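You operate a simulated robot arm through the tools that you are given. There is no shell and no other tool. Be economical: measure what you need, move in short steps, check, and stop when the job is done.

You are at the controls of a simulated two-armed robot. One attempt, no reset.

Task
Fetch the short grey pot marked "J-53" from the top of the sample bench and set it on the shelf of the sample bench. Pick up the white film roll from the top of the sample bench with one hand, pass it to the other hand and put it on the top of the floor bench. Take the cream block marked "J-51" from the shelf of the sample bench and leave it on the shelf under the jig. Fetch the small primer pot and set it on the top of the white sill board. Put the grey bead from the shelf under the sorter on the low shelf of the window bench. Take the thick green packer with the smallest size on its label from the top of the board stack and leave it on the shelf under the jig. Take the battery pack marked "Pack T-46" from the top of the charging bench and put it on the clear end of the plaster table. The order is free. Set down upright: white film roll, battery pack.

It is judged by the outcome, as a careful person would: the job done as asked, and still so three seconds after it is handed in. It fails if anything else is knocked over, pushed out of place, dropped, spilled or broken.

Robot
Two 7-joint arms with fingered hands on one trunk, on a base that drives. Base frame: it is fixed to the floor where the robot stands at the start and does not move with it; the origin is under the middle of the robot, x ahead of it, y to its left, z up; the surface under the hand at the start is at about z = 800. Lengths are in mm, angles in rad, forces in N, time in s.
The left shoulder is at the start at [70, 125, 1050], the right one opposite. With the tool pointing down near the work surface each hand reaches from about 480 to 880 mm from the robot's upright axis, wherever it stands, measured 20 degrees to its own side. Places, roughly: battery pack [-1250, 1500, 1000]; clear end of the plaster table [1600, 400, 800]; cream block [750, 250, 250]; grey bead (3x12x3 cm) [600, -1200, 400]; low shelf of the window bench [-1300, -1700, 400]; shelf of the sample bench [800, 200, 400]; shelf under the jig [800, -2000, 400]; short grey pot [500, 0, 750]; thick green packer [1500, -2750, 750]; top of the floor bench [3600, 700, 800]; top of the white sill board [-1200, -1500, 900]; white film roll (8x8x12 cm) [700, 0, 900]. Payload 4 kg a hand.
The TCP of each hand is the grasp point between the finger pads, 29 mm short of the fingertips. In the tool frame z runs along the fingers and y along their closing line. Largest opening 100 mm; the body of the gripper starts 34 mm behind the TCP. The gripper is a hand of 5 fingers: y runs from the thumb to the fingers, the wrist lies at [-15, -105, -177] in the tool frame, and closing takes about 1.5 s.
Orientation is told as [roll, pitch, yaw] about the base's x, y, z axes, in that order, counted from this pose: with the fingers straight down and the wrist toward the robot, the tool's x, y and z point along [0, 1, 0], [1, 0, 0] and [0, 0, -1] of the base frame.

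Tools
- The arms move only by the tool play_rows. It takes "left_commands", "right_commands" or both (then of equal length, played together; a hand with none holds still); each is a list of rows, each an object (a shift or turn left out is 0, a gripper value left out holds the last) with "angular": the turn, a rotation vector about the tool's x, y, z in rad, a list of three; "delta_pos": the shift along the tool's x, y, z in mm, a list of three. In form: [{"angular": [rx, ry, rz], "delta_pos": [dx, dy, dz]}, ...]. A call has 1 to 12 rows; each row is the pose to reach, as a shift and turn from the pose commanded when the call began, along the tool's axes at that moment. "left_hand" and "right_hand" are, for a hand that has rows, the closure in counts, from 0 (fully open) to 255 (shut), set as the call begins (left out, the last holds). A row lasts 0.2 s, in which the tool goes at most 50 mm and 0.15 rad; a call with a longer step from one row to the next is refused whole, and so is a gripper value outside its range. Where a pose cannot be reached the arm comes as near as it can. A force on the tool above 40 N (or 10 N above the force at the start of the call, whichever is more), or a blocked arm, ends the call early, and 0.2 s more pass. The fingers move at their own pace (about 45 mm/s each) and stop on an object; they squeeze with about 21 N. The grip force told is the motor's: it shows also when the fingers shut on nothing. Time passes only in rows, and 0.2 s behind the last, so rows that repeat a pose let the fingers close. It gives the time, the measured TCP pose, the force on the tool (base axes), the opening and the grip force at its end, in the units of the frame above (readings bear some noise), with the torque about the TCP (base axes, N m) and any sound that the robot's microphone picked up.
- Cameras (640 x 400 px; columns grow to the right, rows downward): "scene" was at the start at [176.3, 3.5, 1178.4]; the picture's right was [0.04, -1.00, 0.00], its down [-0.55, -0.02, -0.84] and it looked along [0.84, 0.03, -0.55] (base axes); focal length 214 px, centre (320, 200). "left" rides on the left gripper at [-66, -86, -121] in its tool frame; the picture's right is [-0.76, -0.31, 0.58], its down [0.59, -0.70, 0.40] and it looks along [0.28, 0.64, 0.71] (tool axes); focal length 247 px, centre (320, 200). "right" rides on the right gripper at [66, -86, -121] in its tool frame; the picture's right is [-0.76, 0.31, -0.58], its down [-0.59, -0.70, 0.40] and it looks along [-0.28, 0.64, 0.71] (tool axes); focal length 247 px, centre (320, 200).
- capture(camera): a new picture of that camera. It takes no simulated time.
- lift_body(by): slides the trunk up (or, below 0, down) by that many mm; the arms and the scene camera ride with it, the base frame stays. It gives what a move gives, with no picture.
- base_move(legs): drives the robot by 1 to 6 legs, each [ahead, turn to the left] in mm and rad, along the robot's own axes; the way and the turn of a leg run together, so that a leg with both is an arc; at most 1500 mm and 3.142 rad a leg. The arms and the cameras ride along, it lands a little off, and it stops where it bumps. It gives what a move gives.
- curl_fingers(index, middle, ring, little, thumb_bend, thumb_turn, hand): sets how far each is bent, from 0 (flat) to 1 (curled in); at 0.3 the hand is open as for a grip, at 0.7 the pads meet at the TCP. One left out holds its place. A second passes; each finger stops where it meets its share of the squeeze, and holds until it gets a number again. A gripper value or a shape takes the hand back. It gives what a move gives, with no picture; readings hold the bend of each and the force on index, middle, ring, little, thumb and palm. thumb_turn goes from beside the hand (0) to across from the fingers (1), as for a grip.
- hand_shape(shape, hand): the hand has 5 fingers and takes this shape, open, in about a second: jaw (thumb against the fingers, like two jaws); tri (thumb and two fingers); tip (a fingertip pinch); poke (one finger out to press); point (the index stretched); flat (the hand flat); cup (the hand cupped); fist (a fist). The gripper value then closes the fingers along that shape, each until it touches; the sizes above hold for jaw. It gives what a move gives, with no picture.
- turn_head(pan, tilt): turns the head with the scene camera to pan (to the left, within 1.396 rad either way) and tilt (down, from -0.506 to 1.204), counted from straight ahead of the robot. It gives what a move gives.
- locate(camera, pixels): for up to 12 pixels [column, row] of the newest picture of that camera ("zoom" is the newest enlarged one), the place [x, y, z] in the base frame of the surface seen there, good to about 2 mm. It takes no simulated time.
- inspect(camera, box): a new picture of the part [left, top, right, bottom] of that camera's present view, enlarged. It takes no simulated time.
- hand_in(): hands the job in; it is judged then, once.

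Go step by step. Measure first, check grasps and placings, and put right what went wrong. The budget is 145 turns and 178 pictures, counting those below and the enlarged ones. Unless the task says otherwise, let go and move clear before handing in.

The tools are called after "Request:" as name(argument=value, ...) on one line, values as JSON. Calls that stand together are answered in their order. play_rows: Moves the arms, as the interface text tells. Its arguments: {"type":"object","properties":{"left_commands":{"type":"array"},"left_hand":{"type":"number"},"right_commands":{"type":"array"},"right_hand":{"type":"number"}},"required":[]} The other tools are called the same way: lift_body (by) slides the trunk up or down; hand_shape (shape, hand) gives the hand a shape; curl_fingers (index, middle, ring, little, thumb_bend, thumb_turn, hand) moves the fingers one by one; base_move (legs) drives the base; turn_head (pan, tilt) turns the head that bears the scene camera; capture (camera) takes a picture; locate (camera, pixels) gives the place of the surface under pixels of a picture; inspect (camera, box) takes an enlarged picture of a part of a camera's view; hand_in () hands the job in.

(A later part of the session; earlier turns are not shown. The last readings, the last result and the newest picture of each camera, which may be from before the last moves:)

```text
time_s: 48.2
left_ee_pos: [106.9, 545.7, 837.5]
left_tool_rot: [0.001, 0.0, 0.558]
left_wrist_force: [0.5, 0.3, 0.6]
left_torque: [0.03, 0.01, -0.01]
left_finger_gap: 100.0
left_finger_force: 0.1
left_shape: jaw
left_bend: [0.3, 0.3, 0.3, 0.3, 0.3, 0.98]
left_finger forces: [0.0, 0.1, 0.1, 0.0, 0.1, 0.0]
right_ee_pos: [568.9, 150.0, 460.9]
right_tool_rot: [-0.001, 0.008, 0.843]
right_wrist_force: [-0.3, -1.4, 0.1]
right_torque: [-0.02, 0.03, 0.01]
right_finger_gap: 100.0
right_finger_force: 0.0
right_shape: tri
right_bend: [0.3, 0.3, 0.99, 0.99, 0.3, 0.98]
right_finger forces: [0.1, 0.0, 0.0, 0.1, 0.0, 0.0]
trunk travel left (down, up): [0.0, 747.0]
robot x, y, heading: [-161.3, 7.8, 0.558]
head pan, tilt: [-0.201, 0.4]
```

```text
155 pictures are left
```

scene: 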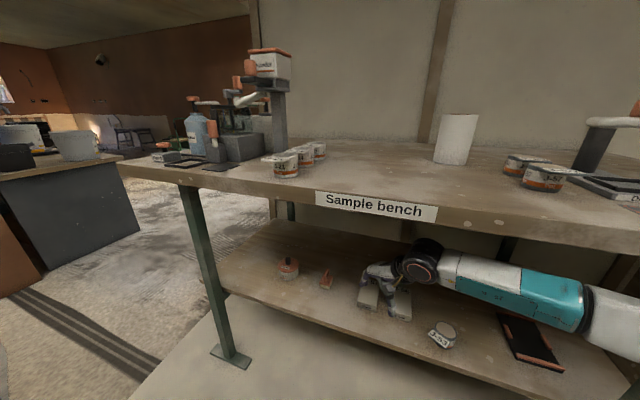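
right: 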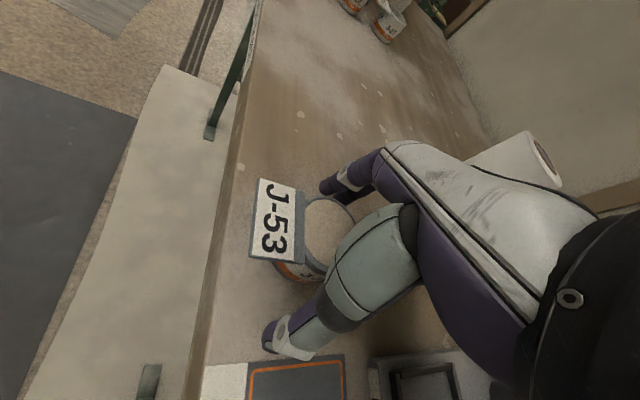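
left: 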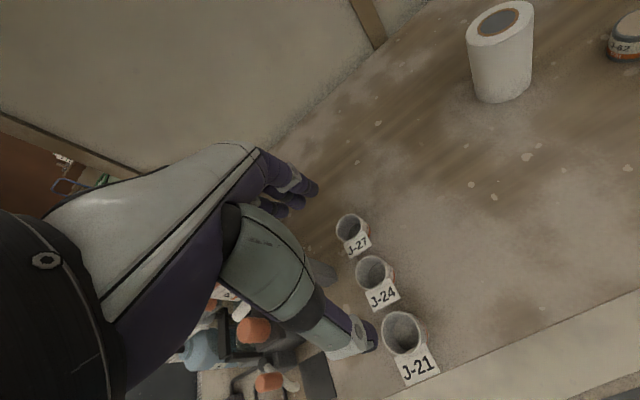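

J-53 stays put at (443,333). Now turn the hand to yaw 1.3 over J-51 at (639,172), still high.

Request:
play_rows(right_commands=[{"angular": [0, 0, -0.115], "delta_pos": [-9.5, 16, 0]}, {"angular": [0, 0, -0.23], "delta_pos": [-19, 32, 0]}, {"angular": [0, 0, -0.345], "delta_pos": [-28, 48, 0]}, {"angular": [0, 0, -0.457], "delta_pos": [-37.7, 63, 0]}, {"angular": [0, 0, -0.457], "delta_pos": [-37.7, 63, 0]}, {"angular": [0, 0, -0.457], "delta_pos": [-37.7, 63, 0]}])

Request:
capture(camera="scene")

Request:
capture(camera="right")

```text
time_s: 49.6
left_ee_pos: [107.4, 546.3, 836.7]
left_tool_rot: [0.001, 0.0, 0.559]
left_wrist_force: [-0.2, -0.3, -0.8]
left_torque: [0.0, -0.02, -0.01]
left_finger_gap: 99.8
left_finger_force: 0.1
left_shape: jaw
left_bend: [0.3, 0.3, 0.3, 0.3, 0.3, 0.98]
left_finger forces: [0.0, 0.0, 0.0, 0.0, 0.1, 0.0]
right_ee_pos: [593.9, 159.2, 461.0]
right_tool_rot: [0.0, 0.009, 1.018]
right_wrist_force: [0.5, -0.6, 0.1]
right_torque: [-0.04, -0.03, -0.03]
right_finger_gap: 100.1
right_finger_force: 0.0
right_shape: tri
right_bend: [0.3, 0.3, 0.99, 0.99, 0.3, 0.98]
right_finger forces: [0.1, 0.0, 0.1, 0.0, 0.0, 0.1]
right hand out of reach, approached as far as the arm can: row 2, 3, 4, 5, 6
trunk travel left (down, up): [0.0, 747.0]
robot x, y, heading: [-165.4, 9.5, 0.558]
head pan, tilt: [-0.201, 0.4]
```

```text
154 pictures are left
```

scene: 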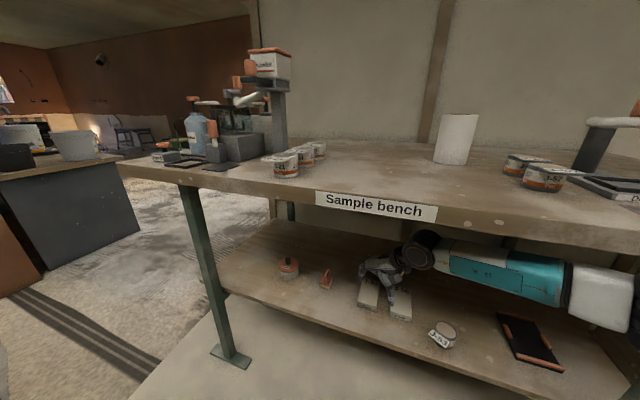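

```text
153 pictures are left
```

right: 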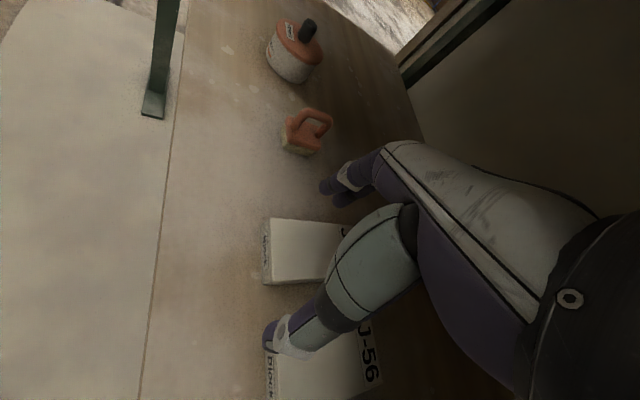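

The arm stops at yaw 1.02, (594,159). I check the elbow's present height to see whether I may turn the base more.

Request:
locate(camera="scene", pixels=[[600, 270], [605, 300], [600, 325], [565, 285], [520, 255], [440, 250], [425, 235]])

Request:
locate(camera="right", pixels=[[275, 222], [270, 280], [330, 225], [300, 45], [283, 65], [308, 30]])

```text
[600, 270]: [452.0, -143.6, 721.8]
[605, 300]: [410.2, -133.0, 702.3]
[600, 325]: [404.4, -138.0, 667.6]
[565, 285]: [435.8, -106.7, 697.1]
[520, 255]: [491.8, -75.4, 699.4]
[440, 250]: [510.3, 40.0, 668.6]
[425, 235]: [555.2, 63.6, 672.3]
```

```text
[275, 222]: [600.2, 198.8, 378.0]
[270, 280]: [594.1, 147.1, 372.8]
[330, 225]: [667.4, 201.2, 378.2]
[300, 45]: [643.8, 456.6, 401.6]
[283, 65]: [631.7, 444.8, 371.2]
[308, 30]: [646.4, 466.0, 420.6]
```

Forearm top is 722, 44 mm under the tabletop, fine. Moving the base 55 closer should allow more hand yaw.

Request:
base_move(legs=[[55, 0]])

```text
time_s: 50.6
left_ee_pos: [155.7, 574.1, 836.2]
left_tool_rot: [0.002, 0.001, 0.558]
left_wrist_force: [0.1, 0.5, 0.1]
left_torque: [0.01, 0.02, -0.07]
left_finger_gap: 99.7
left_finger_force: 0.0
left_shape: jaw
left_bend: [0.3, 0.3, 0.3, 0.3, 0.3, 0.98]
left_finger forces: [0.0, 0.0, 0.0, 0.0, 0.0, 0.1]
right_ee_pos: [640.7, 186.9, 460.8]
right_tool_rot: [0.001, 0.011, 1.018]
right_wrist_force: [-0.5, -0.5, 0.4]
right_torque: [-0.01, 0.02, 0.01]
right_finger_gap: 99.6
right_finger_force: 0.1
right_shape: tri
right_bend: [0.3, 0.3, 0.99, 0.99, 0.3, 0.98]
right_finger forces: [0.0, 0.0, 0.1, 0.0, 0.0, 0.1]
trunk travel left (down, up): [0.0, 747.0]
robot x, y, heading: [-114.9, 34.1, 0.556]
head pan, tilt: [-0.201, 0.4]
```

Request:
play_rows(right_commands=[{"angular": [0, 0, -0.1], "delta_pos": [-2, -4, 10]}, {"angular": [0, 0, -0.2], "delta_pos": [-5, -9, 25]}, {"angular": [0, 0, -0.3], "delta_pos": [-7, -13.3, 40]}, {"angular": [0, 0, -0.3], "delta_pos": [-7, -13.3, 40]}, {"angular": [0, 0, -0.3], "delta_pos": [-7, -13.3, 40]}])

Request:
capture(camera="right")

Request:
capture(camera="scene")

```text
time_s: 51.3
left_ee_pos: [149.5, 567.1, 835.6]
left_tool_rot: [0.007, 0.006, 0.557]
left_wrist_force: [0.3, 0.3, 0.3]
left_torque: [0.01, 0.04, 0.01]
left_finger_gap: 99.8
left_finger_force: 0.0
left_shape: jaw
left_bend: [0.3, 0.3, 0.3, 0.3, 0.3, 0.98]
left_finger forces: [0.0, 0.1, 0.0, 0.0, 0.0, 0.1]
right_ee_pos: [561.7, 170.7, 388.9]
right_tool_rot: [0.084, 0.118, 1.119]
right_wrist_force: [4.4, -5.2, 26.9]
right_torque: [1.16, -1.4, -0.45]
right_finger_gap: 99.8
right_finger_force: 0.0
right_shape: tri
right_bend: [0.3, 0.3, 0.99, 0.99, 0.3, 0.98]
right_finger forces: [0.0, 27.0, 0.1, 0.0, 0.0, 0.1]
right hand out of reach, approached as far as the arm can: row 1, 2, 3
trunk travel left (down, up): [0.0, 747.0]
robot x, y, heading: [-126.5, 30.7, 0.554]
head pan, tilt: [-0.201, 0.4]
stopped in row 3 (right hand): the arm was blocked; the commanded pose is now the measured one
```

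```text
152 pictures are left
```

right: 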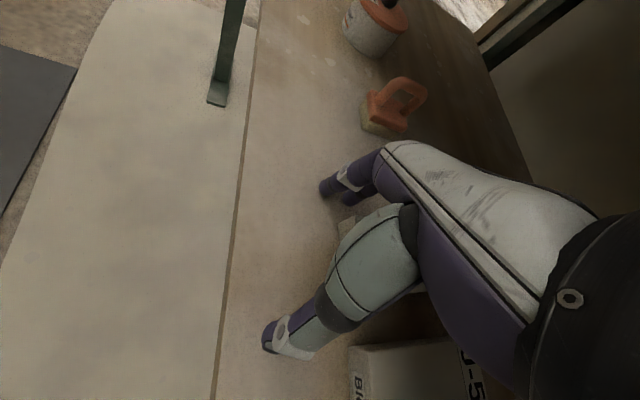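

```text
151 pictures are left
```

scene: 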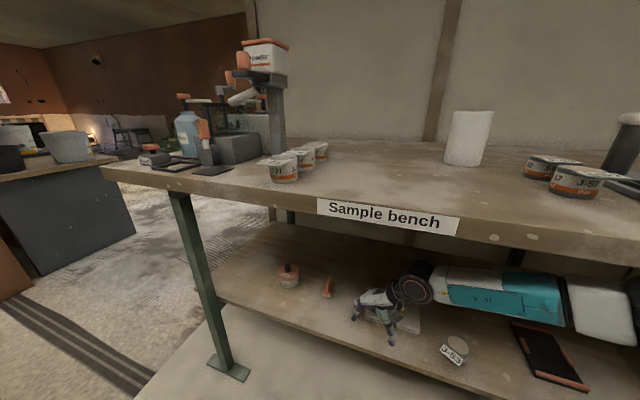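

That pose was out of reach and the hand dropped onto the shelf in front of the block (middle finger 27 N). I raise it straight up and level it, keeping yaw near 1.0.

Request:
play_rows(right_commands=[{"delta_pos": [0, 0, -10]}, {"delta_pos": [0, 0, -35]}, {"delta_pos": [0, 0, -60]}, {"delta_pos": [0, 0, -60]}])

Request:
capture(camera="right")

Request:
capture(camera="scene")

```text
time_s: 52.3
left_ee_pos: [26.2, 570.1, 758.5]
left_tool_rot: [-0.025, -0.01, 0.687]
left_wrist_force: [-1.6, 1.6, -1.3]
left_torque: [-0.08, -0.09, -0.02]
left_finger_gap: 99.8
left_finger_force: 0.1
left_shape: jaw
left_bend: [0.3, 0.3, 0.3, 0.3, 0.3, 0.98]
left_finger forces: [0.0, 0.0, 0.1, 0.0, 0.0, 0.0]
right_ee_pos: [528.5, 202.1, 406.9]
right_tool_rot: [-0.006, 0.117, 1.074]
right_wrist_force: [-2.5, -2.0, 6.3]
right_torque: [0.13, -0.24, -0.01]
right_finger_gap: 100.0
right_finger_force: 0.0
right_shape: tri
right_bend: [0.3, 0.3, 0.99, 0.99, 0.3, 0.98]
right_finger forces: [0.0, 0.0, 0.0, 0.1, 0.0, 0.0]
trunk travel left (down, up): [0.0, 747.0]
robot x, y, heading: [-262.1, -80.7, 0.809]
head pan, tilt: [-0.201, 0.4]
stopped in row 4 (right hand): the arm was blocked; the commanded pose is now the measured one
```

```text
150 pictures are left
```

right: 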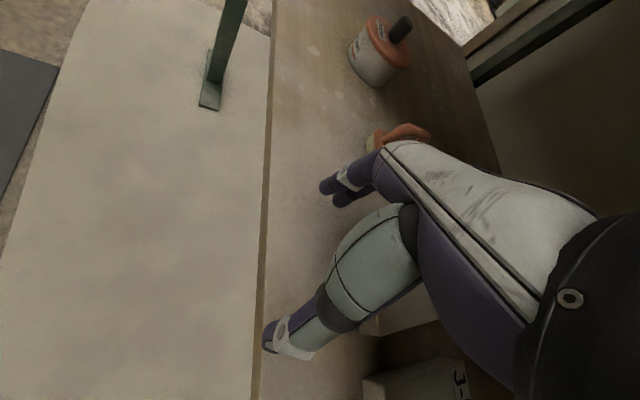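

```text
149 pictures are left
```

scene: 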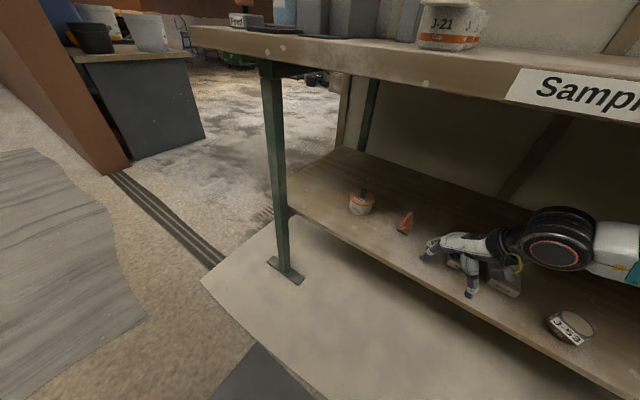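

The base got shoved (now about (-262,-81,0.81)): the forearm is pressing on something, likely the tabletop's underside. I look at the elbow region before moving further.

Request:
turn_head(pan=-1.0, tilt=0.3)

Request:
capture(camera="scene")

Request:
locate(camera="scene", pixels=[[320, 200], [320, 100], [320, 300], [200, 200], [440, 200], [200, 300], [440, 300], [100, 200], [320, 250], [250, 250]])

```text
time_s: 53.4
left_ee_pos: [29.9, 568.9, 760.6]
left_tool_rot: [-0.02, -0.013, 0.692]
left_wrist_force: [-0.7, 0.3, 0.2]
left_torque: [-0.03, 0.02, 0.01]
left_finger_gap: 99.7
left_finger_force: 0.1
left_shape: jaw
left_bend: [0.3, 0.3, 0.3, 0.3, 0.3, 0.98]
left_finger forces: [0.0, 0.1, 0.0, 0.0, 0.1, 0.0]
right_ee_pos: [549.7, 199.1, 431.2]
right_tool_rot: [-0.022, 0.052, 1.047]
right_wrist_force: [0.8, 0.9, 0.5]
right_torque: [-0.01, 0.0, -0.01]
right_finger_gap: 99.9
right_finger_force: 0.0
right_shape: tri
right_bend: [0.3, 0.3, 0.99, 0.99, 0.3, 0.98]
right_finger forces: [0.0, 0.0, 0.0, 0.1, 0.1, 0.1]
trunk travel left (down, up): [0.0, 747.0]
robot x, y, heading: [-264.7, -83.7, 0.812]
head pan, tilt: [-1.0, 0.3]
```

```text
148 pictures are left
```

scene: 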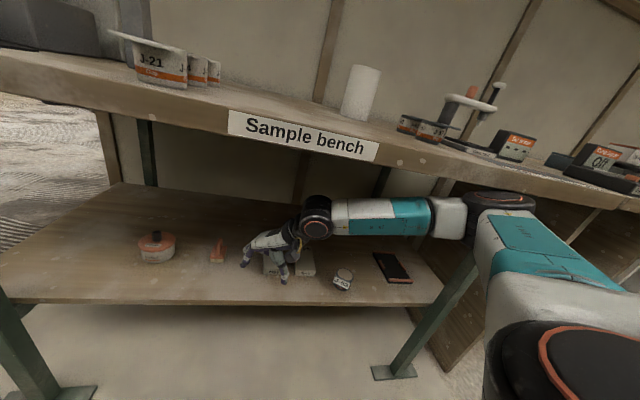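

```text
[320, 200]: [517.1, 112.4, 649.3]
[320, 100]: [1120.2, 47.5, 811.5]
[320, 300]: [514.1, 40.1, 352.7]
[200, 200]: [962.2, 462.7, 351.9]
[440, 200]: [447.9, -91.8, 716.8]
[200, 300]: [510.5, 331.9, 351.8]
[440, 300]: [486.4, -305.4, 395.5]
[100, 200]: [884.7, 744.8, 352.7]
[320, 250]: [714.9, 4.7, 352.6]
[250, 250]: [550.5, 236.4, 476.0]
```

Forces are zero now; the forearm must stay roughly along the tool's −y, which is why large yaw fails. I back out and set up again for a straight-in approach with yaw ~1.0.

Request:
base_move(legs=[[-300, 0], [0, 0.384], [160, 0], [0, -0.638]])

Request:
turn_head(pan=-0.3, tilt=0.35)

Request:
capture(camera="scene")

```text
time_s: 54.2
left_ee_pos: [-23.6, 499.3, 831.4]
left_tool_rot: [-0.112, -0.304, 0.707]
left_wrist_force: [1.1, 0.7, -0.8]
left_torque: [-0.01, 0.05, 0.01]
left_finger_gap: 99.9
left_finger_force: 0.0
left_shape: jaw
left_bend: [0.3, 0.3, 0.3, 0.3, 0.3, 0.98]
left_finger forces: [0.1, 0.3, 0.0, 0.1, 0.0, 0.1]
right_ee_pos: [508.8, 194.9, 569.9]
right_tool_rot: [-0.08, -0.172, 1.126]
right_wrist_force: [-0.2, -1.0, 0.6]
right_torque: [-0.02, 0.01, 0.02]
right_finger_gap: 100.0
right_finger_force: 0.0
right_shape: tri
right_bend: [0.3, 0.3, 0.99, 0.99, 0.3, 0.98]
right_finger forces: [0.1, 0.1, 0.2, 0.0, 0.0, 0.1]
trunk travel left (down, up): [0.0, 747.0]
robot x, y, heading: [-264.8, -85.5, 0.834]
head pan, tilt: [-1.0, 0.3]
stopped in leg 1: the robot was blocked; the commanded pose is now the measured one
```

```text
time_s: 55.2
left_ee_pos: [-35.0, 489.8, 839.5]
left_tool_rot: [-0.108, -0.321, 0.713]
left_wrist_force: [0.1, 0.2, 0.5]
left_torque: [-0.01, 0.03, 0.02]
left_finger_gap: 100.0
left_finger_force: 0.2
left_shape: jaw
left_bend: [0.3, 0.3, 0.3, 0.3, 0.3, 0.98]
left_finger forces: [0.0, 0.1, 0.0, 0.0, 0.0, 0.1]
right_ee_pos: [499.6, 188.6, 568.4]
right_tool_rot: [-0.065, -0.159, 1.125]
right_wrist_force: [-0.7, -0.3, 0.5]
right_torque: [-0.02, 0.03, -0.02]
right_finger_gap: 100.3
right_finger_force: 0.0
right_shape: tri
right_bend: [0.3, 0.3, 0.99, 0.99, 0.3, 0.98]
right_finger forces: [0.1, 0.1, 0.1, 0.0, 0.0, 0.1]
trunk travel left (down, up): [0.0, 747.0]
robot x, y, heading: [-261.6, -85.6, 0.835]
head pan, tilt: [-0.3, 0.351]
```

```text
147 pictures are left
```

scene: 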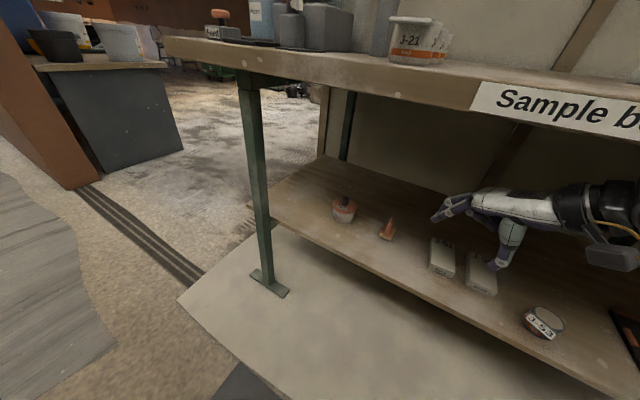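

Blocked, and the arms' tilts changed oddly. I look with the hand cameras and the head down-right to see what is jammed.

Request:
capture(camera="left")

Request:
capture(camera="right")

Request:
turn_head(pan=-1.2, tilt=0.6)

Request:
capture(camera="scene")

```text
146 pictures are left
```

left: 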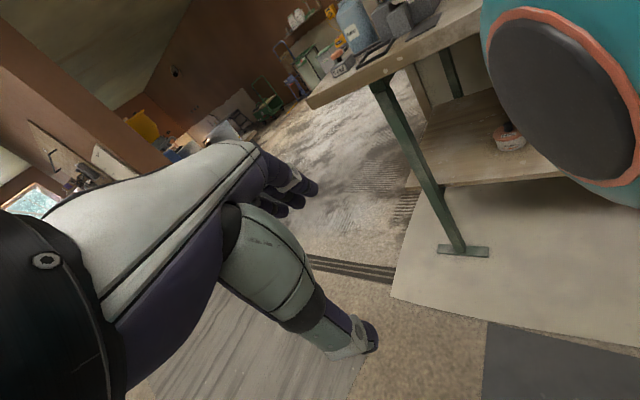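

```text
145 pictures are left
```

right: 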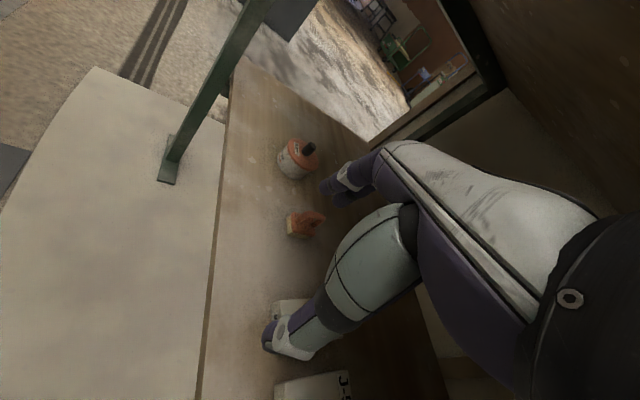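

```text
time_s: 56.4
left_ee_pos: [-36.5, 490.2, 840.1]
left_tool_rot: [-0.108, -0.319, 0.711]
left_wrist_force: [-0.5, 0.6, -0.9]
left_torque: [-0.02, -0.03, -0.01]
left_finger_gap: 100.0
left_finger_force: 0.0
left_shape: jaw
left_bend: [0.3, 0.3, 0.3, 0.3, 0.3, 0.98]
left_finger forces: [0.0, 0.0, 0.0, 0.0, 0.0, 0.1]
right_ee_pos: [498.3, 187.8, 570.2]
right_tool_rot: [-0.063, -0.159, 1.122]
right_wrist_force: [0.0, -0.6, -0.5]
right_torque: [0.02, 0.0, -0.02]
right_finger_gap: 99.9
right_finger_force: 0.1
right_shape: tri
right_bend: [0.3, 0.3, 0.99, 0.99, 0.3, 0.98]
right_finger forces: [0.0, 0.0, 0.0, 0.0, 0.0, 0.0]
trunk travel left (down, up): [0.0, 747.0]
robot x, y, heading: [-264.2, -88.9, 0.834]
head pan, tilt: [-1.201, 0.6]
```

```text
144 pictures are left
```

scene: 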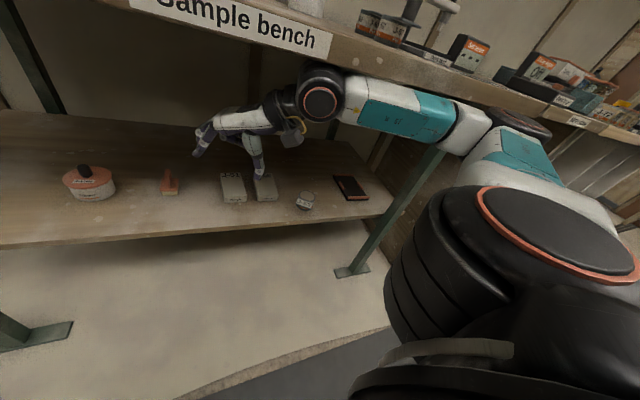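

The forearm lies against the tabletop's underside and the body seems tilted. I locate shoulder and elbow points to quantify.

Request:
locate(camera="scene", pixels=[[550, 240], [440, 260], [525, 125], [460, 130], [400, 80], [480, 95], [345, 65], [600, 115], [420, 50], [450, 380], [390, 50], [305, 198]])

```text
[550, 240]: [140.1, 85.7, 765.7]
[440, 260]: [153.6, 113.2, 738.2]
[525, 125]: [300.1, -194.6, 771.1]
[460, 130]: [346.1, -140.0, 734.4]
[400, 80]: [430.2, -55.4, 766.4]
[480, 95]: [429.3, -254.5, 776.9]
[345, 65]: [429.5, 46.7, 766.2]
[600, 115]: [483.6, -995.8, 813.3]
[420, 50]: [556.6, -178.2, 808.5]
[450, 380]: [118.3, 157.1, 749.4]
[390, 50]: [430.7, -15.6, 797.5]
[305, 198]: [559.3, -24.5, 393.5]
```

Vertical lines show the body leans forward ~0.3 rad: pushing the forearm up under the tabletop tips the robot. I relieve it by lowering the right hand gently.

Request:
play_rows(right_commands=[{"delta_pos": [0, 0, 10]}, {"delta_pos": [0, 0, 20]}, {"delta_pos": [0, 0, 30]}, {"delta_pos": [0, 0, 40]}, {"delta_pos": [0, 0, 40]}])

Request:
capture(camera="scene")

```text
time_s: 56.8
left_ee_pos: [-61.3, 457.2, 880.4]
left_tool_rot: [-0.264, -0.183, 0.736]
left_wrist_force: [-1.1, -0.1, 0.3]
left_torque: [0.01, -0.08, 0.0]
left_finger_gap: 99.8
left_finger_force: 0.0
left_shape: jaw
left_bend: [0.3, 0.3, 0.3, 0.3, 0.3, 0.98]
left_finger forces: [0.0, 0.0, 0.1, 0.0, 0.0, 0.0]
right_ee_pos: [435.2, 169.4, 659.8]
right_tool_rot: [-0.229, -0.284, 1.268]
right_wrist_force: [-22.6, 4.5, -27.4]
right_torque: [0.57, -1.81, -0.82]
right_finger_gap: 100.2
right_finger_force: 0.1
right_shape: tri
right_bend: [0.3, 0.3, 0.99, 0.99, 0.3, 0.98]
right_finger forces: [0.0, 0.1, 0.0, 0.0, 0.0, 0.1]
trunk travel left (down, up): [0.0, 747.0]
robot x, y, heading: [-268.8, -90.3, 0.837]
head pan, tilt: [-1.201, 0.6]
stopped in row 1 (left hand): the arm was blocked; the commanded pose is now the measured one
```

```text
143 pictures are left
```

scene: 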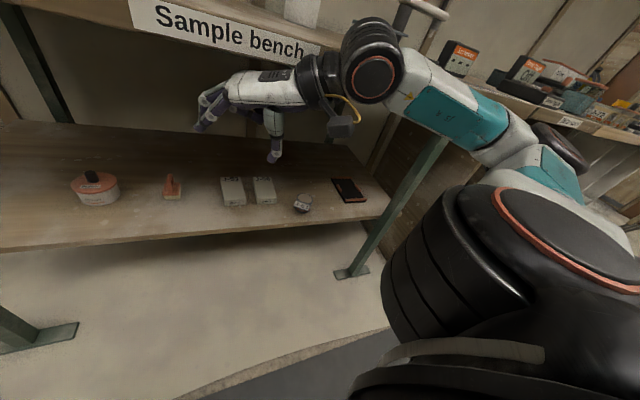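

Solving the camera pose confirms a ~0.35 rad forward lean, held by the hand wedged under the table edge. I draw the hand out (−x) and slightly down in small steps.

Request:
play_rows(right_commands=[{"delta_pos": [18, -15, 4]}, {"delta_pos": [36, -30, 6]}, {"delta_pos": [54, -44, 8]}, {"delta_pos": [72, -59, 10]}, {"delta_pos": [90, -74, 11]}, {"delta_pos": [108, -88, 12]}])

Request:
capture(camera="scene")

```text
time_s: 57.0
left_ee_pos: [-108.8, 414.8, 916.1]
left_tool_rot: [-0.329, -0.096, 0.67]
left_wrist_force: [1.0, 4.0, 0.4]
left_torque: [-0.21, 0.01, -0.15]
left_finger_gap: 100.0
left_finger_force: 0.1
left_shape: jaw
left_bend: [0.3, 0.3, 0.3, 0.3, 0.3, 0.98]
left_finger forces: [0.0, 0.0, 0.0, 0.0, 0.0, 0.1]
right_ee_pos: [397.4, 142.8, 680.7]
right_tool_rot: [-0.241, -0.177, 1.199]
right_wrist_force: [-29.6, 51.7, -99.6]
right_torque: [-1.45, 0.68, 0.59]
right_finger_gap: 99.7
right_finger_force: 0.0
right_shape: tri
right_bend: [0.3, 0.3, 0.98, 1.0, 0.3, 0.97]
right_finger forces: [0.0, 0.1, 0.0, 0.0, 0.0, 100.3]
trunk travel left (down, up): [0.0, 747.0]
robot x, y, heading: [-276.7, -105.8, 0.898]
head pan, tilt: [-1.201, 0.6]
stopped in row 1 (right hand): the force on the tool passed its limit at 198 N (the readings are from after the stop); the commanded pose is now the measured one
```

```text
142 pictures are left
```

scene: 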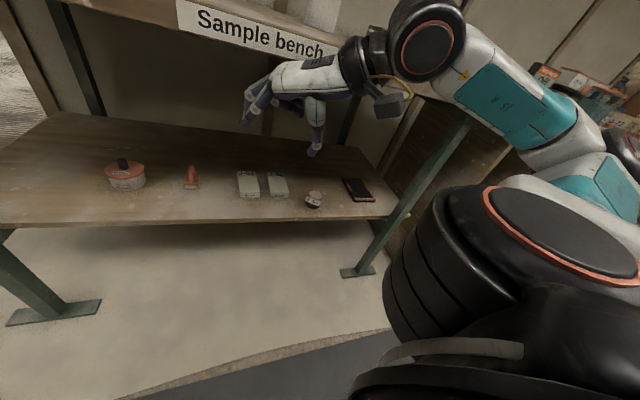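

The body is coming back upright and the palm is catching the table edge. I move the hand down first.

Request:
play_rows(right_commands=[{"delta_pos": [8, -4, 15]}, {"delta_pos": [20, -11, 35]}, {"delta_pos": [35, -20, 60]}, {"delta_pos": [50, -28, 87]}])

Request:
capture(camera="scene")

```text
time_s: 57.4
left_ee_pos: [-147.3, 337.0, 972.4]
left_tool_rot: [-0.332, -0.013, 0.598]
left_wrist_force: [0.5, -1.5, -0.1]
left_torque: [0.1, 0.09, 0.04]
left_finger_gap: 99.6
left_finger_force: 0.1
left_shape: jaw
left_bend: [0.3, 0.3, 0.3, 0.3, 0.3, 0.98]
left_finger forces: [0.0, 0.0, 0.0, 0.0, 0.0, 0.0]
right_ee_pos: [345.7, 100.3, 699.2]
right_tool_rot: [-0.192, -0.108, 1.242]
right_wrist_force: [4.5, 3.3, -24.8]
right_torque: [-0.05, 0.27, 0.14]
right_finger_gap: 99.9
right_finger_force: 0.2
right_shape: tri
right_bend: [0.3, 0.3, 0.99, 0.99, 0.3, 0.98]
right_finger forces: [0.0, 0.1, 0.1, 0.0, 0.0, 0.0]
right hand out of reach, approached as far as the arm can: row 1
trunk travel left (down, up): [0.0, 747.0]
robot x, y, heading: [-274.7, -109.3, 0.954]
head pan, tilt: [-1.201, 0.6]
stopped in row 1 (left hand): the arm was blocked; the commanded pose is now the measured one
```

```text
141 pictures are left
```

scene: 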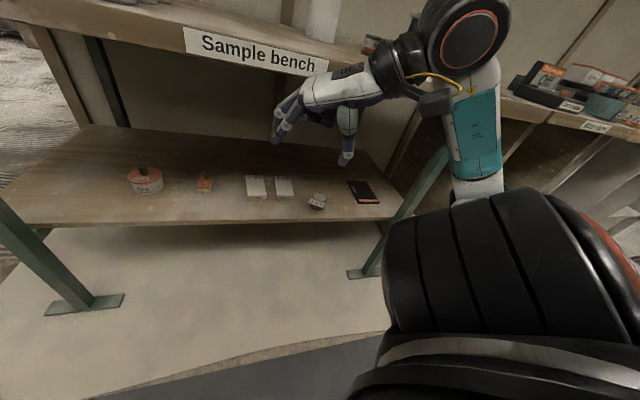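

Hand is almost out (x=346). I continue drawing it back away from the bench.

Request:
play_rows(right_commands=[{"delta_pos": [20, -15, 0]}, {"delta_pos": [42, -30, 0]}, {"delta_pos": [63, -45, 0]}, {"delta_pos": [84, -60, 0]}, {"delta_pos": [84, -60, 0]}])

Request:
turn_head(pan=-0.6, tilt=0.5)

Request:
capture(camera="scene")

```text
time_s: 57.7
left_ee_pos: [-280.5, 160.0, 1061.2]
left_tool_rot: [-0.32, -0.036, 0.577]
left_wrist_force: [-1.2, -0.1, 1.8]
left_torque: [0.17, 0.17, 0.13]
left_finger_gap: 98.4
left_finger_force: 0.0
left_shape: jaw
left_bend: [0.32, 0.3, 0.3, 0.3, 0.3, 0.97]
left_finger forces: [0.0, 0.1, 0.1, 0.0, 0.0, 0.0]
right_ee_pos: [245.8, -47.3, 801.1]
right_tool_rot: [-0.2, -0.283, 1.192]
right_wrist_force: [-2.3, -1.0, 2.1]
right_torque: [0.04, -0.11, -0.03]
right_finger_gap: 100.0
right_finger_force: 0.0
right_shape: tri
right_bend: [0.3, 0.3, 0.99, 0.99, 0.3, 0.98]
right_finger forces: [0.0, 0.0, 0.1, 0.0, 0.0, 0.0]
right hand out of reach, approached as far as the arm can: row 1
trunk travel left (down, up): [0.0, 747.0]
robot x, y, heading: [-248.7, -61.0, 0.975]
head pan, tilt: [-1.201, 0.6]
stopped in row 1 (left hand): the arm was blocked; the commanded pose is now the measured one
```

```text
time_s: 58.7
left_ee_pos: [-286.4, 159.7, 1038.1]
left_tool_rot: [-0.272, -0.245, 0.596]
left_wrist_force: [-0.1, 0.2, 0.8]
left_torque: [0.02, 0.03, -0.02]
left_finger_gap: 100.0
left_finger_force: 0.0
left_shape: jaw
left_bend: [0.3, 0.3, 0.3, 0.3, 0.3, 0.98]
left_finger forces: [0.0, 0.0, 0.1, 0.1, 0.0, 0.0]
right_ee_pos: [252.1, -27.3, 814.7]
right_tool_rot: [-0.237, -0.302, 1.237]
right_wrist_force: [-0.3, 0.3, -1.0]
right_torque: [-0.03, 0.03, -0.01]
right_finger_gap: 99.9
right_finger_force: 0.1
right_shape: tri
right_bend: [0.3, 0.3, 0.99, 0.99, 0.3, 0.98]
right_finger forces: [0.0, 0.0, 0.0, 0.0, 0.0, 0.0]
trunk travel left (down, up): [0.0, 747.0]
robot x, y, heading: [-271.8, -97.1, 0.953]
head pan, tilt: [-0.6, 0.499]
```

```text
140 pictures are left
```

scene: 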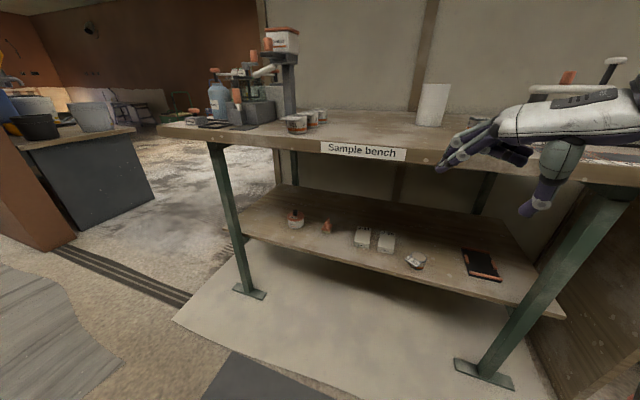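

The robot is free and upright, and the bench goods look undisturbed. I back off and level both hands.

Request:
base_move(legs=[[-200, 0]])

Request:
play_rows(left_commands=[{"angular": [0.028, 0.03, 0], "delta_pos": [28, 26, 0]}, {"angular": [0.056, 0.06, 0], "delta_pos": [56, 52, 0]}, {"angular": [0.084, 0.09, 0], "delta_pos": [84, 78, 0]}, {"angular": [0.11, 0.12, 0], "delta_pos": [112, 104, 0]}, {"angular": [0.14, 0.15, 0], "delta_pos": [140, 130, 0]}, {"angular": [0.166, 0.178, 0], "delta_pos": [168, 156, 0]}, {"angular": [0.194, 0.208, 0], "delta_pos": [196, 182, 0]}, {"angular": [0.222, 0.238, 0], "delta_pos": [225, 208, 0]}, {"angular": [0.249, 0.267, 0], "delta_pos": [254, 238, 0]}, {"angular": [0.249, 0.267, 0], "delta_pos": [254, 238, 0]}], right_commands=[{"angular": [0.034, 0.026, 0]}, {"angular": [0.068, 0.051, 0]}, {"angular": [0.101, 0.077, 0]}, {"angular": [0.135, 0.102, 0]}, {"angular": [0.169, 0.128, 0]}, {"angular": [0.203, 0.153, 0]}, {"angular": [0.236, 0.179, 0]}, {"angular": [0.27, 0.204, 0]}, {"angular": [0.304, 0.23, 0]}, {"angular": [0.304, 0.23, 0]}])

```text
time_s: 60.3
left_ee_pos: [-401.1, -2.0, 1039.4]
left_tool_rot: [-0.274, -0.242, 0.599]
left_wrist_force: [-0.1, -0.8, 0.2]
left_torque: [0.04, 0.01, 0.03]
left_finger_gap: 99.9
left_finger_force: 0.0
left_shape: jaw
left_bend: [0.3, 0.3, 0.3, 0.3, 0.3, 0.98]
left_finger forces: [0.0, 0.0, 0.0, 0.0, 0.0, 0.1]
right_ee_pos: [136.2, -189.3, 814.4]
right_tool_rot: [-0.239, -0.3, 1.241]
right_wrist_force: [0.7, 0.0, -0.4]
right_torque: [0.01, 0.05, 0.01]
right_finger_gap: 99.7
right_finger_force: 0.1
right_shape: tri
right_bend: [0.3, 0.3, 0.99, 0.99, 0.3, 0.98]
right_finger forces: [0.0, 0.0, 0.1, 0.1, 0.0, 0.0]
trunk travel left (down, up): [0.0, 747.0]
robot x, y, heading: [-385.9, -257.2, 0.953]
head pan, tilt: [-0.6, 0.499]
```

```text
time_s: 62.5
left_ee_pos: [-334.3, 338.1, 1029.4]
left_tool_rot: [-0.003, 0.002, 0.564]
left_wrist_force: [-0.7, 0.0, 0.9]
left_torque: [0.0, -0.04, -0.01]
left_finger_gap: 100.1
left_finger_force: 0.0
left_shape: jaw
left_bend: [0.3, 0.3, 0.3, 0.3, 0.3, 0.98]
left_finger forces: [0.1, 0.0, 0.0, 0.0, 0.1, 0.0]
right_ee_pos: [136.0, -187.5, 815.4]
right_tool_rot: [-0.001, 0.003, 1.205]
right_wrist_force: [-0.4, 0.5, -0.2]
right_torque: [0.0, 0.0, 0.01]
right_finger_gap: 100.1
right_finger_force: 0.1
right_shape: tri
right_bend: [0.3, 0.3, 0.99, 0.99, 0.3, 0.98]
right_finger forces: [0.0, 0.0, 0.0, 0.0, 0.0, 0.0]
trunk travel left (down, up): [0.0, 747.0]
robot x, y, heading: [-389.6, -257.2, 0.95]
head pan, tilt: [-0.6, 0.499]
```

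Both hands are level. I test in free space whether the needed low pose (relative 714,-281, z 391, relative yaw 0.46) is reachable.

Request:
play_rows(right_commands=[{"angular": [0, 0, -0.017], "delta_pos": [1, 30.5, 35.3]}, {"angular": [0, 0, -0.034], "delta_pos": [2, 61, 70.7]}, {"angular": [0, 0, -0.051], "delta_pos": [3, 91.5, 106]}, {"angular": [0, 0, -0.068], "delta_pos": [5, 122, 141.3]}, {"angular": [0, 0, -0.085], "delta_pos": [6, 152.5, 176.7]}, {"angular": [0, 0, -0.1], "delta_pos": [7, 183, 212]}, {"angular": [0, 0, -0.12], "delta_pos": [8, 213.5, 247.3]}, {"angular": [0, 0, -0.137], "delta_pos": [9, 244, 282.7]}, {"angular": [0, 0, -0.154], "delta_pos": [10, 274.5, 318]}, {"angular": [0, 0, -0.17], "delta_pos": [12, 305, 353.3]}, {"angular": [0, 0, -0.188], "delta_pos": [13, 335.5, 388.7]}, {"angular": [0, 0, -0.205], "delta_pos": [14, 366, 424]}])

Request:
turn_head(pan=-0.8, tilt=0.5)

Request:
capture(camera="scene")

```text
time_s: 65.1
left_ee_pos: [-335.0, 337.2, 1028.9]
left_tool_rot: [-0.005, 0.004, 0.562]
left_wrist_force: [1.4, -0.1, -0.4]
left_torque: [0.05, 0.04, -0.03]
left_finger_gap: 100.1
left_finger_force: 0.1
left_shape: jaw
left_bend: [0.3, 0.3, 0.3, 0.3, 0.3, 0.98]
left_finger forces: [0.0, 0.1, 0.0, 0.0, 0.0, 0.1]
right_ee_pos: [257.6, 157.8, 389.5]
right_tool_rot: [-0.001, 0.0, 1.409]
right_wrist_force: [0.2, 0.1, 0.1]
right_torque: [0.02, -0.02, -0.01]
right_finger_gap: 100.0
right_finger_force: 0.1
right_shape: tri
right_bend: [0.3, 0.3, 0.99, 0.99, 0.3, 0.98]
right_finger forces: [0.0, 0.1, 0.0, 0.0, 0.0, 0.1]
trunk travel left (down, up): [0.0, 747.0]
robot x, y, heading: [-387.0, -258.2, 0.95]
head pan, tilt: [-0.6, 0.499]
```

```text
time_s: 65.8
left_ee_pos: [-335.6, 337.8, 1028.2]
left_tool_rot: [-0.004, 0.002, 0.565]
left_wrist_force: [0.4, 0.5, 1.1]
left_torque: [0.0, 0.01, 0.0]
left_finger_gap: 99.9
left_finger_force: 0.1
left_shape: jaw
left_bend: [0.3, 0.3, 0.3, 0.3, 0.3, 0.98]
left_finger forces: [0.0, 0.0, 0.0, 0.1, 0.0, 0.0]
right_ee_pos: [255.6, 158.5, 391.5]
right_tool_rot: [0.0, -0.001, 1.411]
right_wrist_force: [-0.9, 0.3, -1.0]
right_torque: [0.0, 0.01, -0.01]
right_finger_gap: 99.9
right_finger_force: 0.0
right_shape: tri
right_bend: [0.3, 0.3, 0.99, 0.99, 0.3, 0.98]
right_finger forces: [0.0, 0.0, 0.0, 0.0, 0.0, 0.0]
trunk travel left (down, up): [0.0, 747.0]
robot x, y, heading: [-389.8, -256.5, 0.95]
head pan, tilt: [-0.799, 0.499]
```

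```text
139 pictures are left
```

scene: 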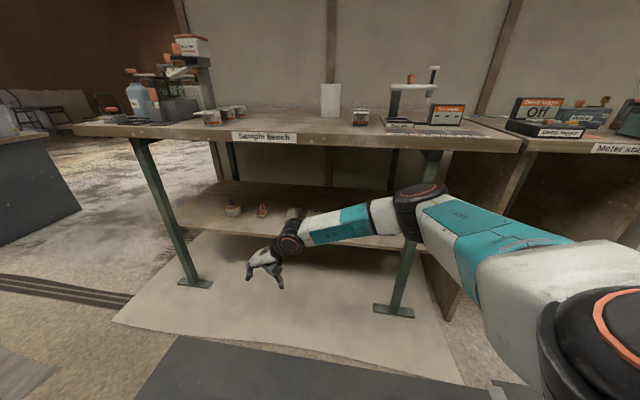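

Reachable. I measure elbow height and place in this pose, and re-check the bench objects for shift.

Request:
locate(camera="scene", pixels=[[418, 189], [420, 200], [400, 215], [385, 205], [340, 215], [290, 243], [440, 220], [265, 138], [404, 290], [154, 200], [360, 108], [330, 84]])

Request:
inspect(camera="scene", box=[160, 60, 480, 260])

```text
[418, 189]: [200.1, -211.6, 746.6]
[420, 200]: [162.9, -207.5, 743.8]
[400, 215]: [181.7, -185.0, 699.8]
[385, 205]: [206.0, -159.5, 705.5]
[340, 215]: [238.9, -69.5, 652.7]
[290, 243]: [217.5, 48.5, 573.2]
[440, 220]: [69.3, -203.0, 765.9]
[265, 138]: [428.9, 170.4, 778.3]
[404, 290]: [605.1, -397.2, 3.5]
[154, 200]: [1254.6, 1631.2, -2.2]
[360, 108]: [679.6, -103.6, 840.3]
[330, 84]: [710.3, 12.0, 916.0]
```

```text
2.00 times, centred on (320, 160) of scene
```

zoom: 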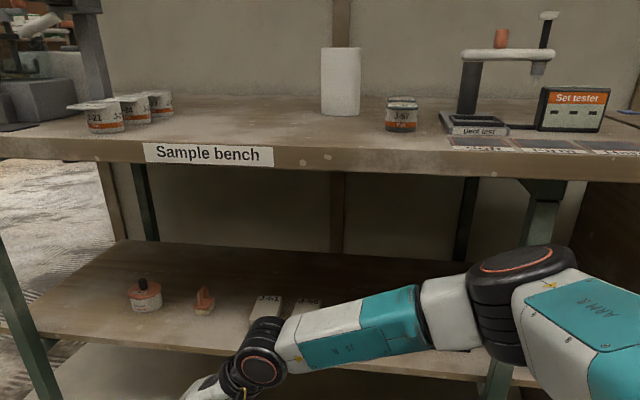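

Elbow top would be at 747 near the table edge — too tight. I try the natural "handshake" pose instead: right hand yaw −90°, fingers forward-down, wrist straight; test in free space in two halves.

Request:
play_rows(right_commands=[{"angular": [-0.044, 0.0274, 0.14], "delta_pos": [18, 6.5, -8]}, {"angular": [-0.088, 0.055, 0.28], "delta_pos": [35, 13, -17]}, {"angular": [-0.132, 0.082, 0.42], "delta_pos": [53, 20, -25]}, {"angular": [-0.177, 0.11, 0.56], "delta_pos": [71, 26, -34]}, {"angular": [-0.221, 0.137, 0.7], "delta_pos": [88, 33, -42]}, {"angular": [-0.265, 0.165, 0.84], "delta_pos": [106, 39, -51]}, {"angular": [-0.309, 0.192, 0.979], "delta_pos": [123.6, 45.6, -59]}])

Request:
play_rows(right_commands=[{"angular": [-0.044, 0.0274, 0.14]}, {"angular": [-0.088, 0.055, 0.28]}, {"angular": [-0.132, 0.082, 0.42]}, {"angular": [-0.177, 0.11, 0.56]}, {"angular": [-0.221, 0.137, 0.7]}, {"angular": [-0.265, 0.165, 0.84]}, {"angular": [-0.309, 0.192, 0.979]}, {"angular": [-0.309, 0.192, 0.979]}])

Request:
capture(camera="scene")

```text
time_s: 67.4
left_ee_pos: [-335.1, 337.0, 1028.8]
left_tool_rot: [-0.003, 0.003, 0.565]
left_wrist_force: [0.0, 0.0, -0.1]
left_torque: [-0.01, -0.01, 0.04]
left_finger_gap: 99.8
left_finger_force: 0.1
left_shape: jaw
left_bend: [0.3, 0.3, 0.3, 0.3, 0.3, 0.98]
left_finger forces: [0.0, 0.0, 0.0, 0.0, 0.1, 0.0]
right_ee_pos: [140.9, 222.2, 448.6]
right_tool_rot: [0.306, -0.172, 0.394]
right_wrist_force: [-0.4, -0.8, 0.3]
right_torque: [0.02, -0.02, 0.01]
right_finger_gap: 100.1
right_finger_force: 0.1
right_shape: tri
right_bend: [0.3, 0.3, 0.99, 0.99, 0.3, 0.98]
right_finger forces: [0.0, 0.1, 0.0, 0.0, 0.0, 0.1]
trunk travel left (down, up): [0.0, 747.0]
robot x, y, heading: [-383.6, -261.8, 0.953]
head pan, tilt: [-0.799, 0.499]
```

```text
time_s: 69.2
left_ee_pos: [-335.7, 337.1, 1029.2]
left_tool_rot: [-0.004, 0.005, 0.563]
left_wrist_force: [0.0, -0.5, 0.4]
left_torque: [0.02, -0.05, 0.01]
left_finger_gap: 99.9
left_finger_force: 0.0
left_shape: jaw
left_bend: [0.3, 0.3, 0.3, 0.3, 0.3, 0.98]
left_finger forces: [0.0, 0.0, 0.1, 0.0, 0.1, 0.0]
right_ee_pos: [139.1, 222.8, 448.6]
right_tool_rot: [0.611, 0.0, -0.623]
right_wrist_force: [0.5, 0.6, -0.2]
right_torque: [-0.01, 0.02, 0.01]
right_finger_gap: 100.0
right_finger_force: 0.1
right_shape: tri
right_bend: [0.3, 0.3, 0.99, 0.99, 0.3, 0.98]
right_finger forces: [0.1, 0.0, 0.0, 0.0, 0.0, 0.0]
trunk travel left (down, up): [0.0, 747.0]
robot x, y, heading: [-386.4, -253.3, 0.949]
head pan, tilt: [-0.799, 0.499]
```

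```text
137 pictures are left
```

scene: 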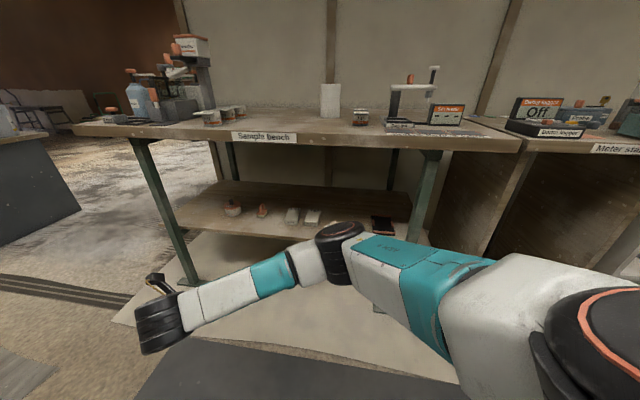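

The handshake pose works. I measure the elbow, wrist and forearm heights.

Request:
locate(camera="scene", pixels=[[335, 228], [340, 260], [310, 260], [250, 285], [165, 310], [400, 250], [440, 265]])

Request:
capture(camera="right")

```text
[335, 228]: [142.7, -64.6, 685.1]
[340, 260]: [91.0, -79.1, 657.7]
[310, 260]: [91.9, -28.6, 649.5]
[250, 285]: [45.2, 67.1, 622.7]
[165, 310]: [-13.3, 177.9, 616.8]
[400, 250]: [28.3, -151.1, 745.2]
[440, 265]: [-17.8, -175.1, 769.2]
```

```text
136 pictures are left
```

right: 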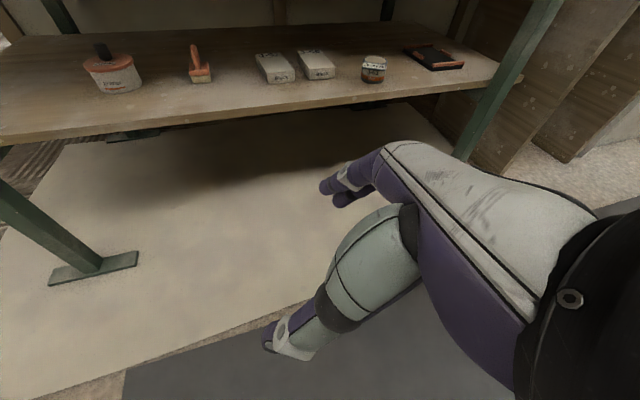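

Elbow top is only ~690 in this pose, well below the table. I drive to (-406,322), heading 0, for a straight approach to J-51.

Request:
base_move(legs=[[0, 0.653], [577, 0], [0, -1.604]])

Request:
turn_head(pan=-0.1, tilt=0.35)

Request:
inspect(camera="scene", box=[160, 160, 480, 360])

```text
time_s: 78.4
left_ee_pos: [108.9, 624.8, 1029.3]
left_tool_rot: [-0.002, 0.003, -0.395]
left_wrist_force: [-1.3, -0.4, -0.1]
left_torque: [0.01, -0.02, -0.03]
left_finger_gap: 99.8
left_finger_force: 0.1
left_shape: jaw
left_bend: [0.3, 0.3, 0.3, 0.3, 0.3, 0.98]
left_finger forces: [0.1, 0.0, 0.0, 0.1, 0.0, 0.0]
right_ee_pos: [286.4, 169.3, 448.7]
right_tool_rot: [0.61, -0.001, -1.58]
right_wrist_force: [0.7, -0.5, -0.5]
right_torque: [0.02, 0.03, -0.03]
right_finger_gap: 100.0
right_finger_force: 0.0
right_shape: tri
right_bend: [0.3, 0.3, 0.99, 0.99, 0.3, 0.98]
right_finger forces: [0.0, 0.0, 0.0, 0.1, 0.0, 0.1]
trunk travel left (down, up): [0.0, 747.0]
robot x, y, heading: [-406.8, 326.1, -0.01]
head pan, tilt: [-0.799, 0.499]
```

```text
time_s: 79.4
left_ee_pos: [107.7, 623.8, 1028.4]
left_tool_rot: [-0.003, 0.005, -0.394]
left_wrist_force: [-0.1, 0.0, -0.8]
left_torque: [-0.05, 0.03, -0.02]
left_finger_gap: 100.0
left_finger_force: 0.0
left_shape: jaw
left_bend: [0.3, 0.3, 0.3, 0.3, 0.3, 0.98]
left_finger forces: [0.1, 0.0, 0.0, 0.0, 0.1, 0.0]
right_ee_pos: [287.4, 170.8, 448.7]
right_tool_rot: [0.609, 0.0, -1.58]
right_wrist_force: [-0.7, 0.4, -0.4]
right_torque: [0.0, -0.01, -0.04]
right_finger_gap: 99.9
right_finger_force: 0.1
right_shape: tri
right_bend: [0.3, 0.3, 0.99, 0.99, 0.3, 0.98]
right_finger forces: [0.1, 0.0, 0.0, 0.0, 0.0, 0.0]
trunk travel left (down, up): [0.0, 747.0]
robot x, y, heading: [-410.0, 325.0, -0.007]
head pan, tilt: [-0.099, 0.351]
```

```text
2.00 times, centred on (320, 260) of scene
```

zoom: 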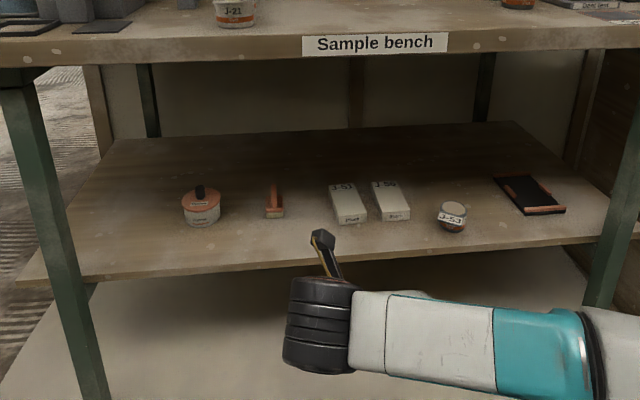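

I re-measure J-51's corners and neighbours.

Request:
locate(camera="zoom", pixels=[[333, 185], [353, 185], [340, 215], [365, 212], [374, 184], [396, 183], [384, 213], [408, 210], [275, 190], [274, 213], [200, 200], [453, 210]])

```text
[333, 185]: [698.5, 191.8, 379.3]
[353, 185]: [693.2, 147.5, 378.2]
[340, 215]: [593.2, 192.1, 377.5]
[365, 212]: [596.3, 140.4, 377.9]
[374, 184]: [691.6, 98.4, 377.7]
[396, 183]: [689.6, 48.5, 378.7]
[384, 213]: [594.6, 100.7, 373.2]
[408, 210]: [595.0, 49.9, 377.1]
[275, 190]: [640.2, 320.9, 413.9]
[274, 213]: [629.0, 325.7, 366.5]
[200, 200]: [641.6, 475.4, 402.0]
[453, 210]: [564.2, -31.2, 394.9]
```

Block centre (645,169). Lower to 430 and drive in 353.

Request:
play_rows(right_commands=[{"delta_pos": [-11.5, 0, 16.4]}, {"delta_pos": [-11.5, 0, 16.4]}])

Request:
base_move(legs=[[353, 0]])

Request:
capture(camera="right")

Request:
inspect(camera="scene", box=[200, 200, 520, 400])

```text
time_s: 80.0
left_ee_pos: [108.2, 624.2, 1027.8]
left_tool_rot: [-0.005, 0.003, -0.395]
left_wrist_force: [0.4, 0.3, -0.7]
left_torque: [-0.03, 0.01, 0.01]
left_finger_gap: 100.2
left_finger_force: 0.1
left_shape: jaw
left_bend: [0.3, 0.3, 0.3, 0.3, 0.3, 0.98]
left_finger forces: [0.0, 0.1, 0.0, 0.0, 0.1, 0.0]
right_ee_pos: [287.0, 170.1, 430.3]
right_tool_rot: [0.612, -0.001, -1.58]
right_wrist_force: [0.0, 0.2, -0.1]
right_torque: [0.02, -0.02, 0.02]
right_finger_gap: 99.7
right_finger_force: 0.1
right_shape: tri
right_bend: [0.3, 0.3, 0.99, 0.99, 0.3, 0.98]
right_finger forces: [0.1, 0.1, 0.0, 0.1, 0.1, 0.0]
trunk travel left (down, up): [0.0, 747.0]
robot x, y, heading: [-408.8, 324.5, -0.009]
head pan, tilt: [-0.099, 0.351]
```

```text
time_s: 82.3
left_ee_pos: [457.3, 627.6, 1028.9]
left_tool_rot: [-0.005, 0.004, -0.388]
left_wrist_force: [0.2, -0.1, -0.3]
left_torque: [0.03, 0.02, -0.03]
left_finger_gap: 99.7
left_finger_force: 0.1
left_shape: jaw
left_bend: [0.3, 0.3, 0.3, 0.3, 0.3, 0.98]
left_finger forces: [0.1, 0.0, 0.0, 0.1, 0.0, 0.1]
right_ee_pos: [640.0, 176.1, 429.0]
right_tool_rot: [0.611, -0.001, -1.572]
right_wrist_force: [-0.5, 0.9, -0.2]
right_torque: [0.02, -0.01, 0.03]
right_finger_gap: 100.1
right_finger_force: 0.0
right_shape: tri
right_bend: [0.3, 0.3, 0.99, 0.99, 0.3, 0.98]
right_finger forces: [0.0, 0.0, 0.0, 0.0, 0.0, 0.0]
trunk travel left (down, up): [0.0, 747.0]
robot x, y, heading: [-53.2, 325.4, -0.005]
head pan, tilt: [-0.099, 0.351]
```

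```text
134 pictures are left
```

right: 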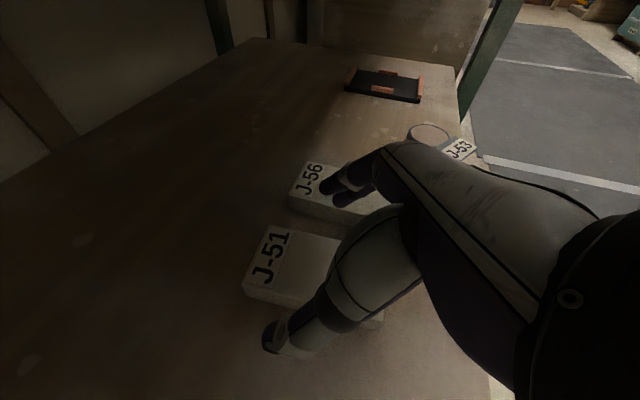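

```text
2.00 times, centred on (360, 300) of scene
```

zoom: 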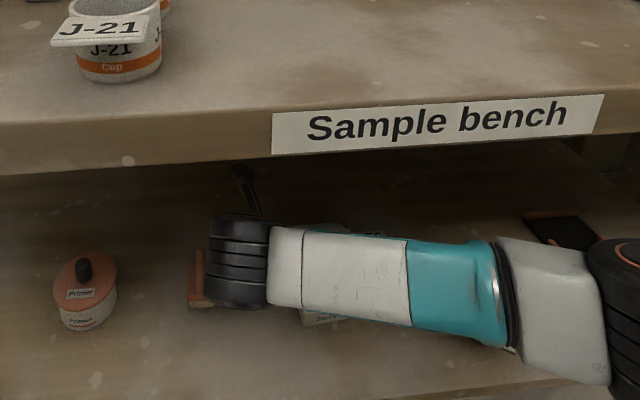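

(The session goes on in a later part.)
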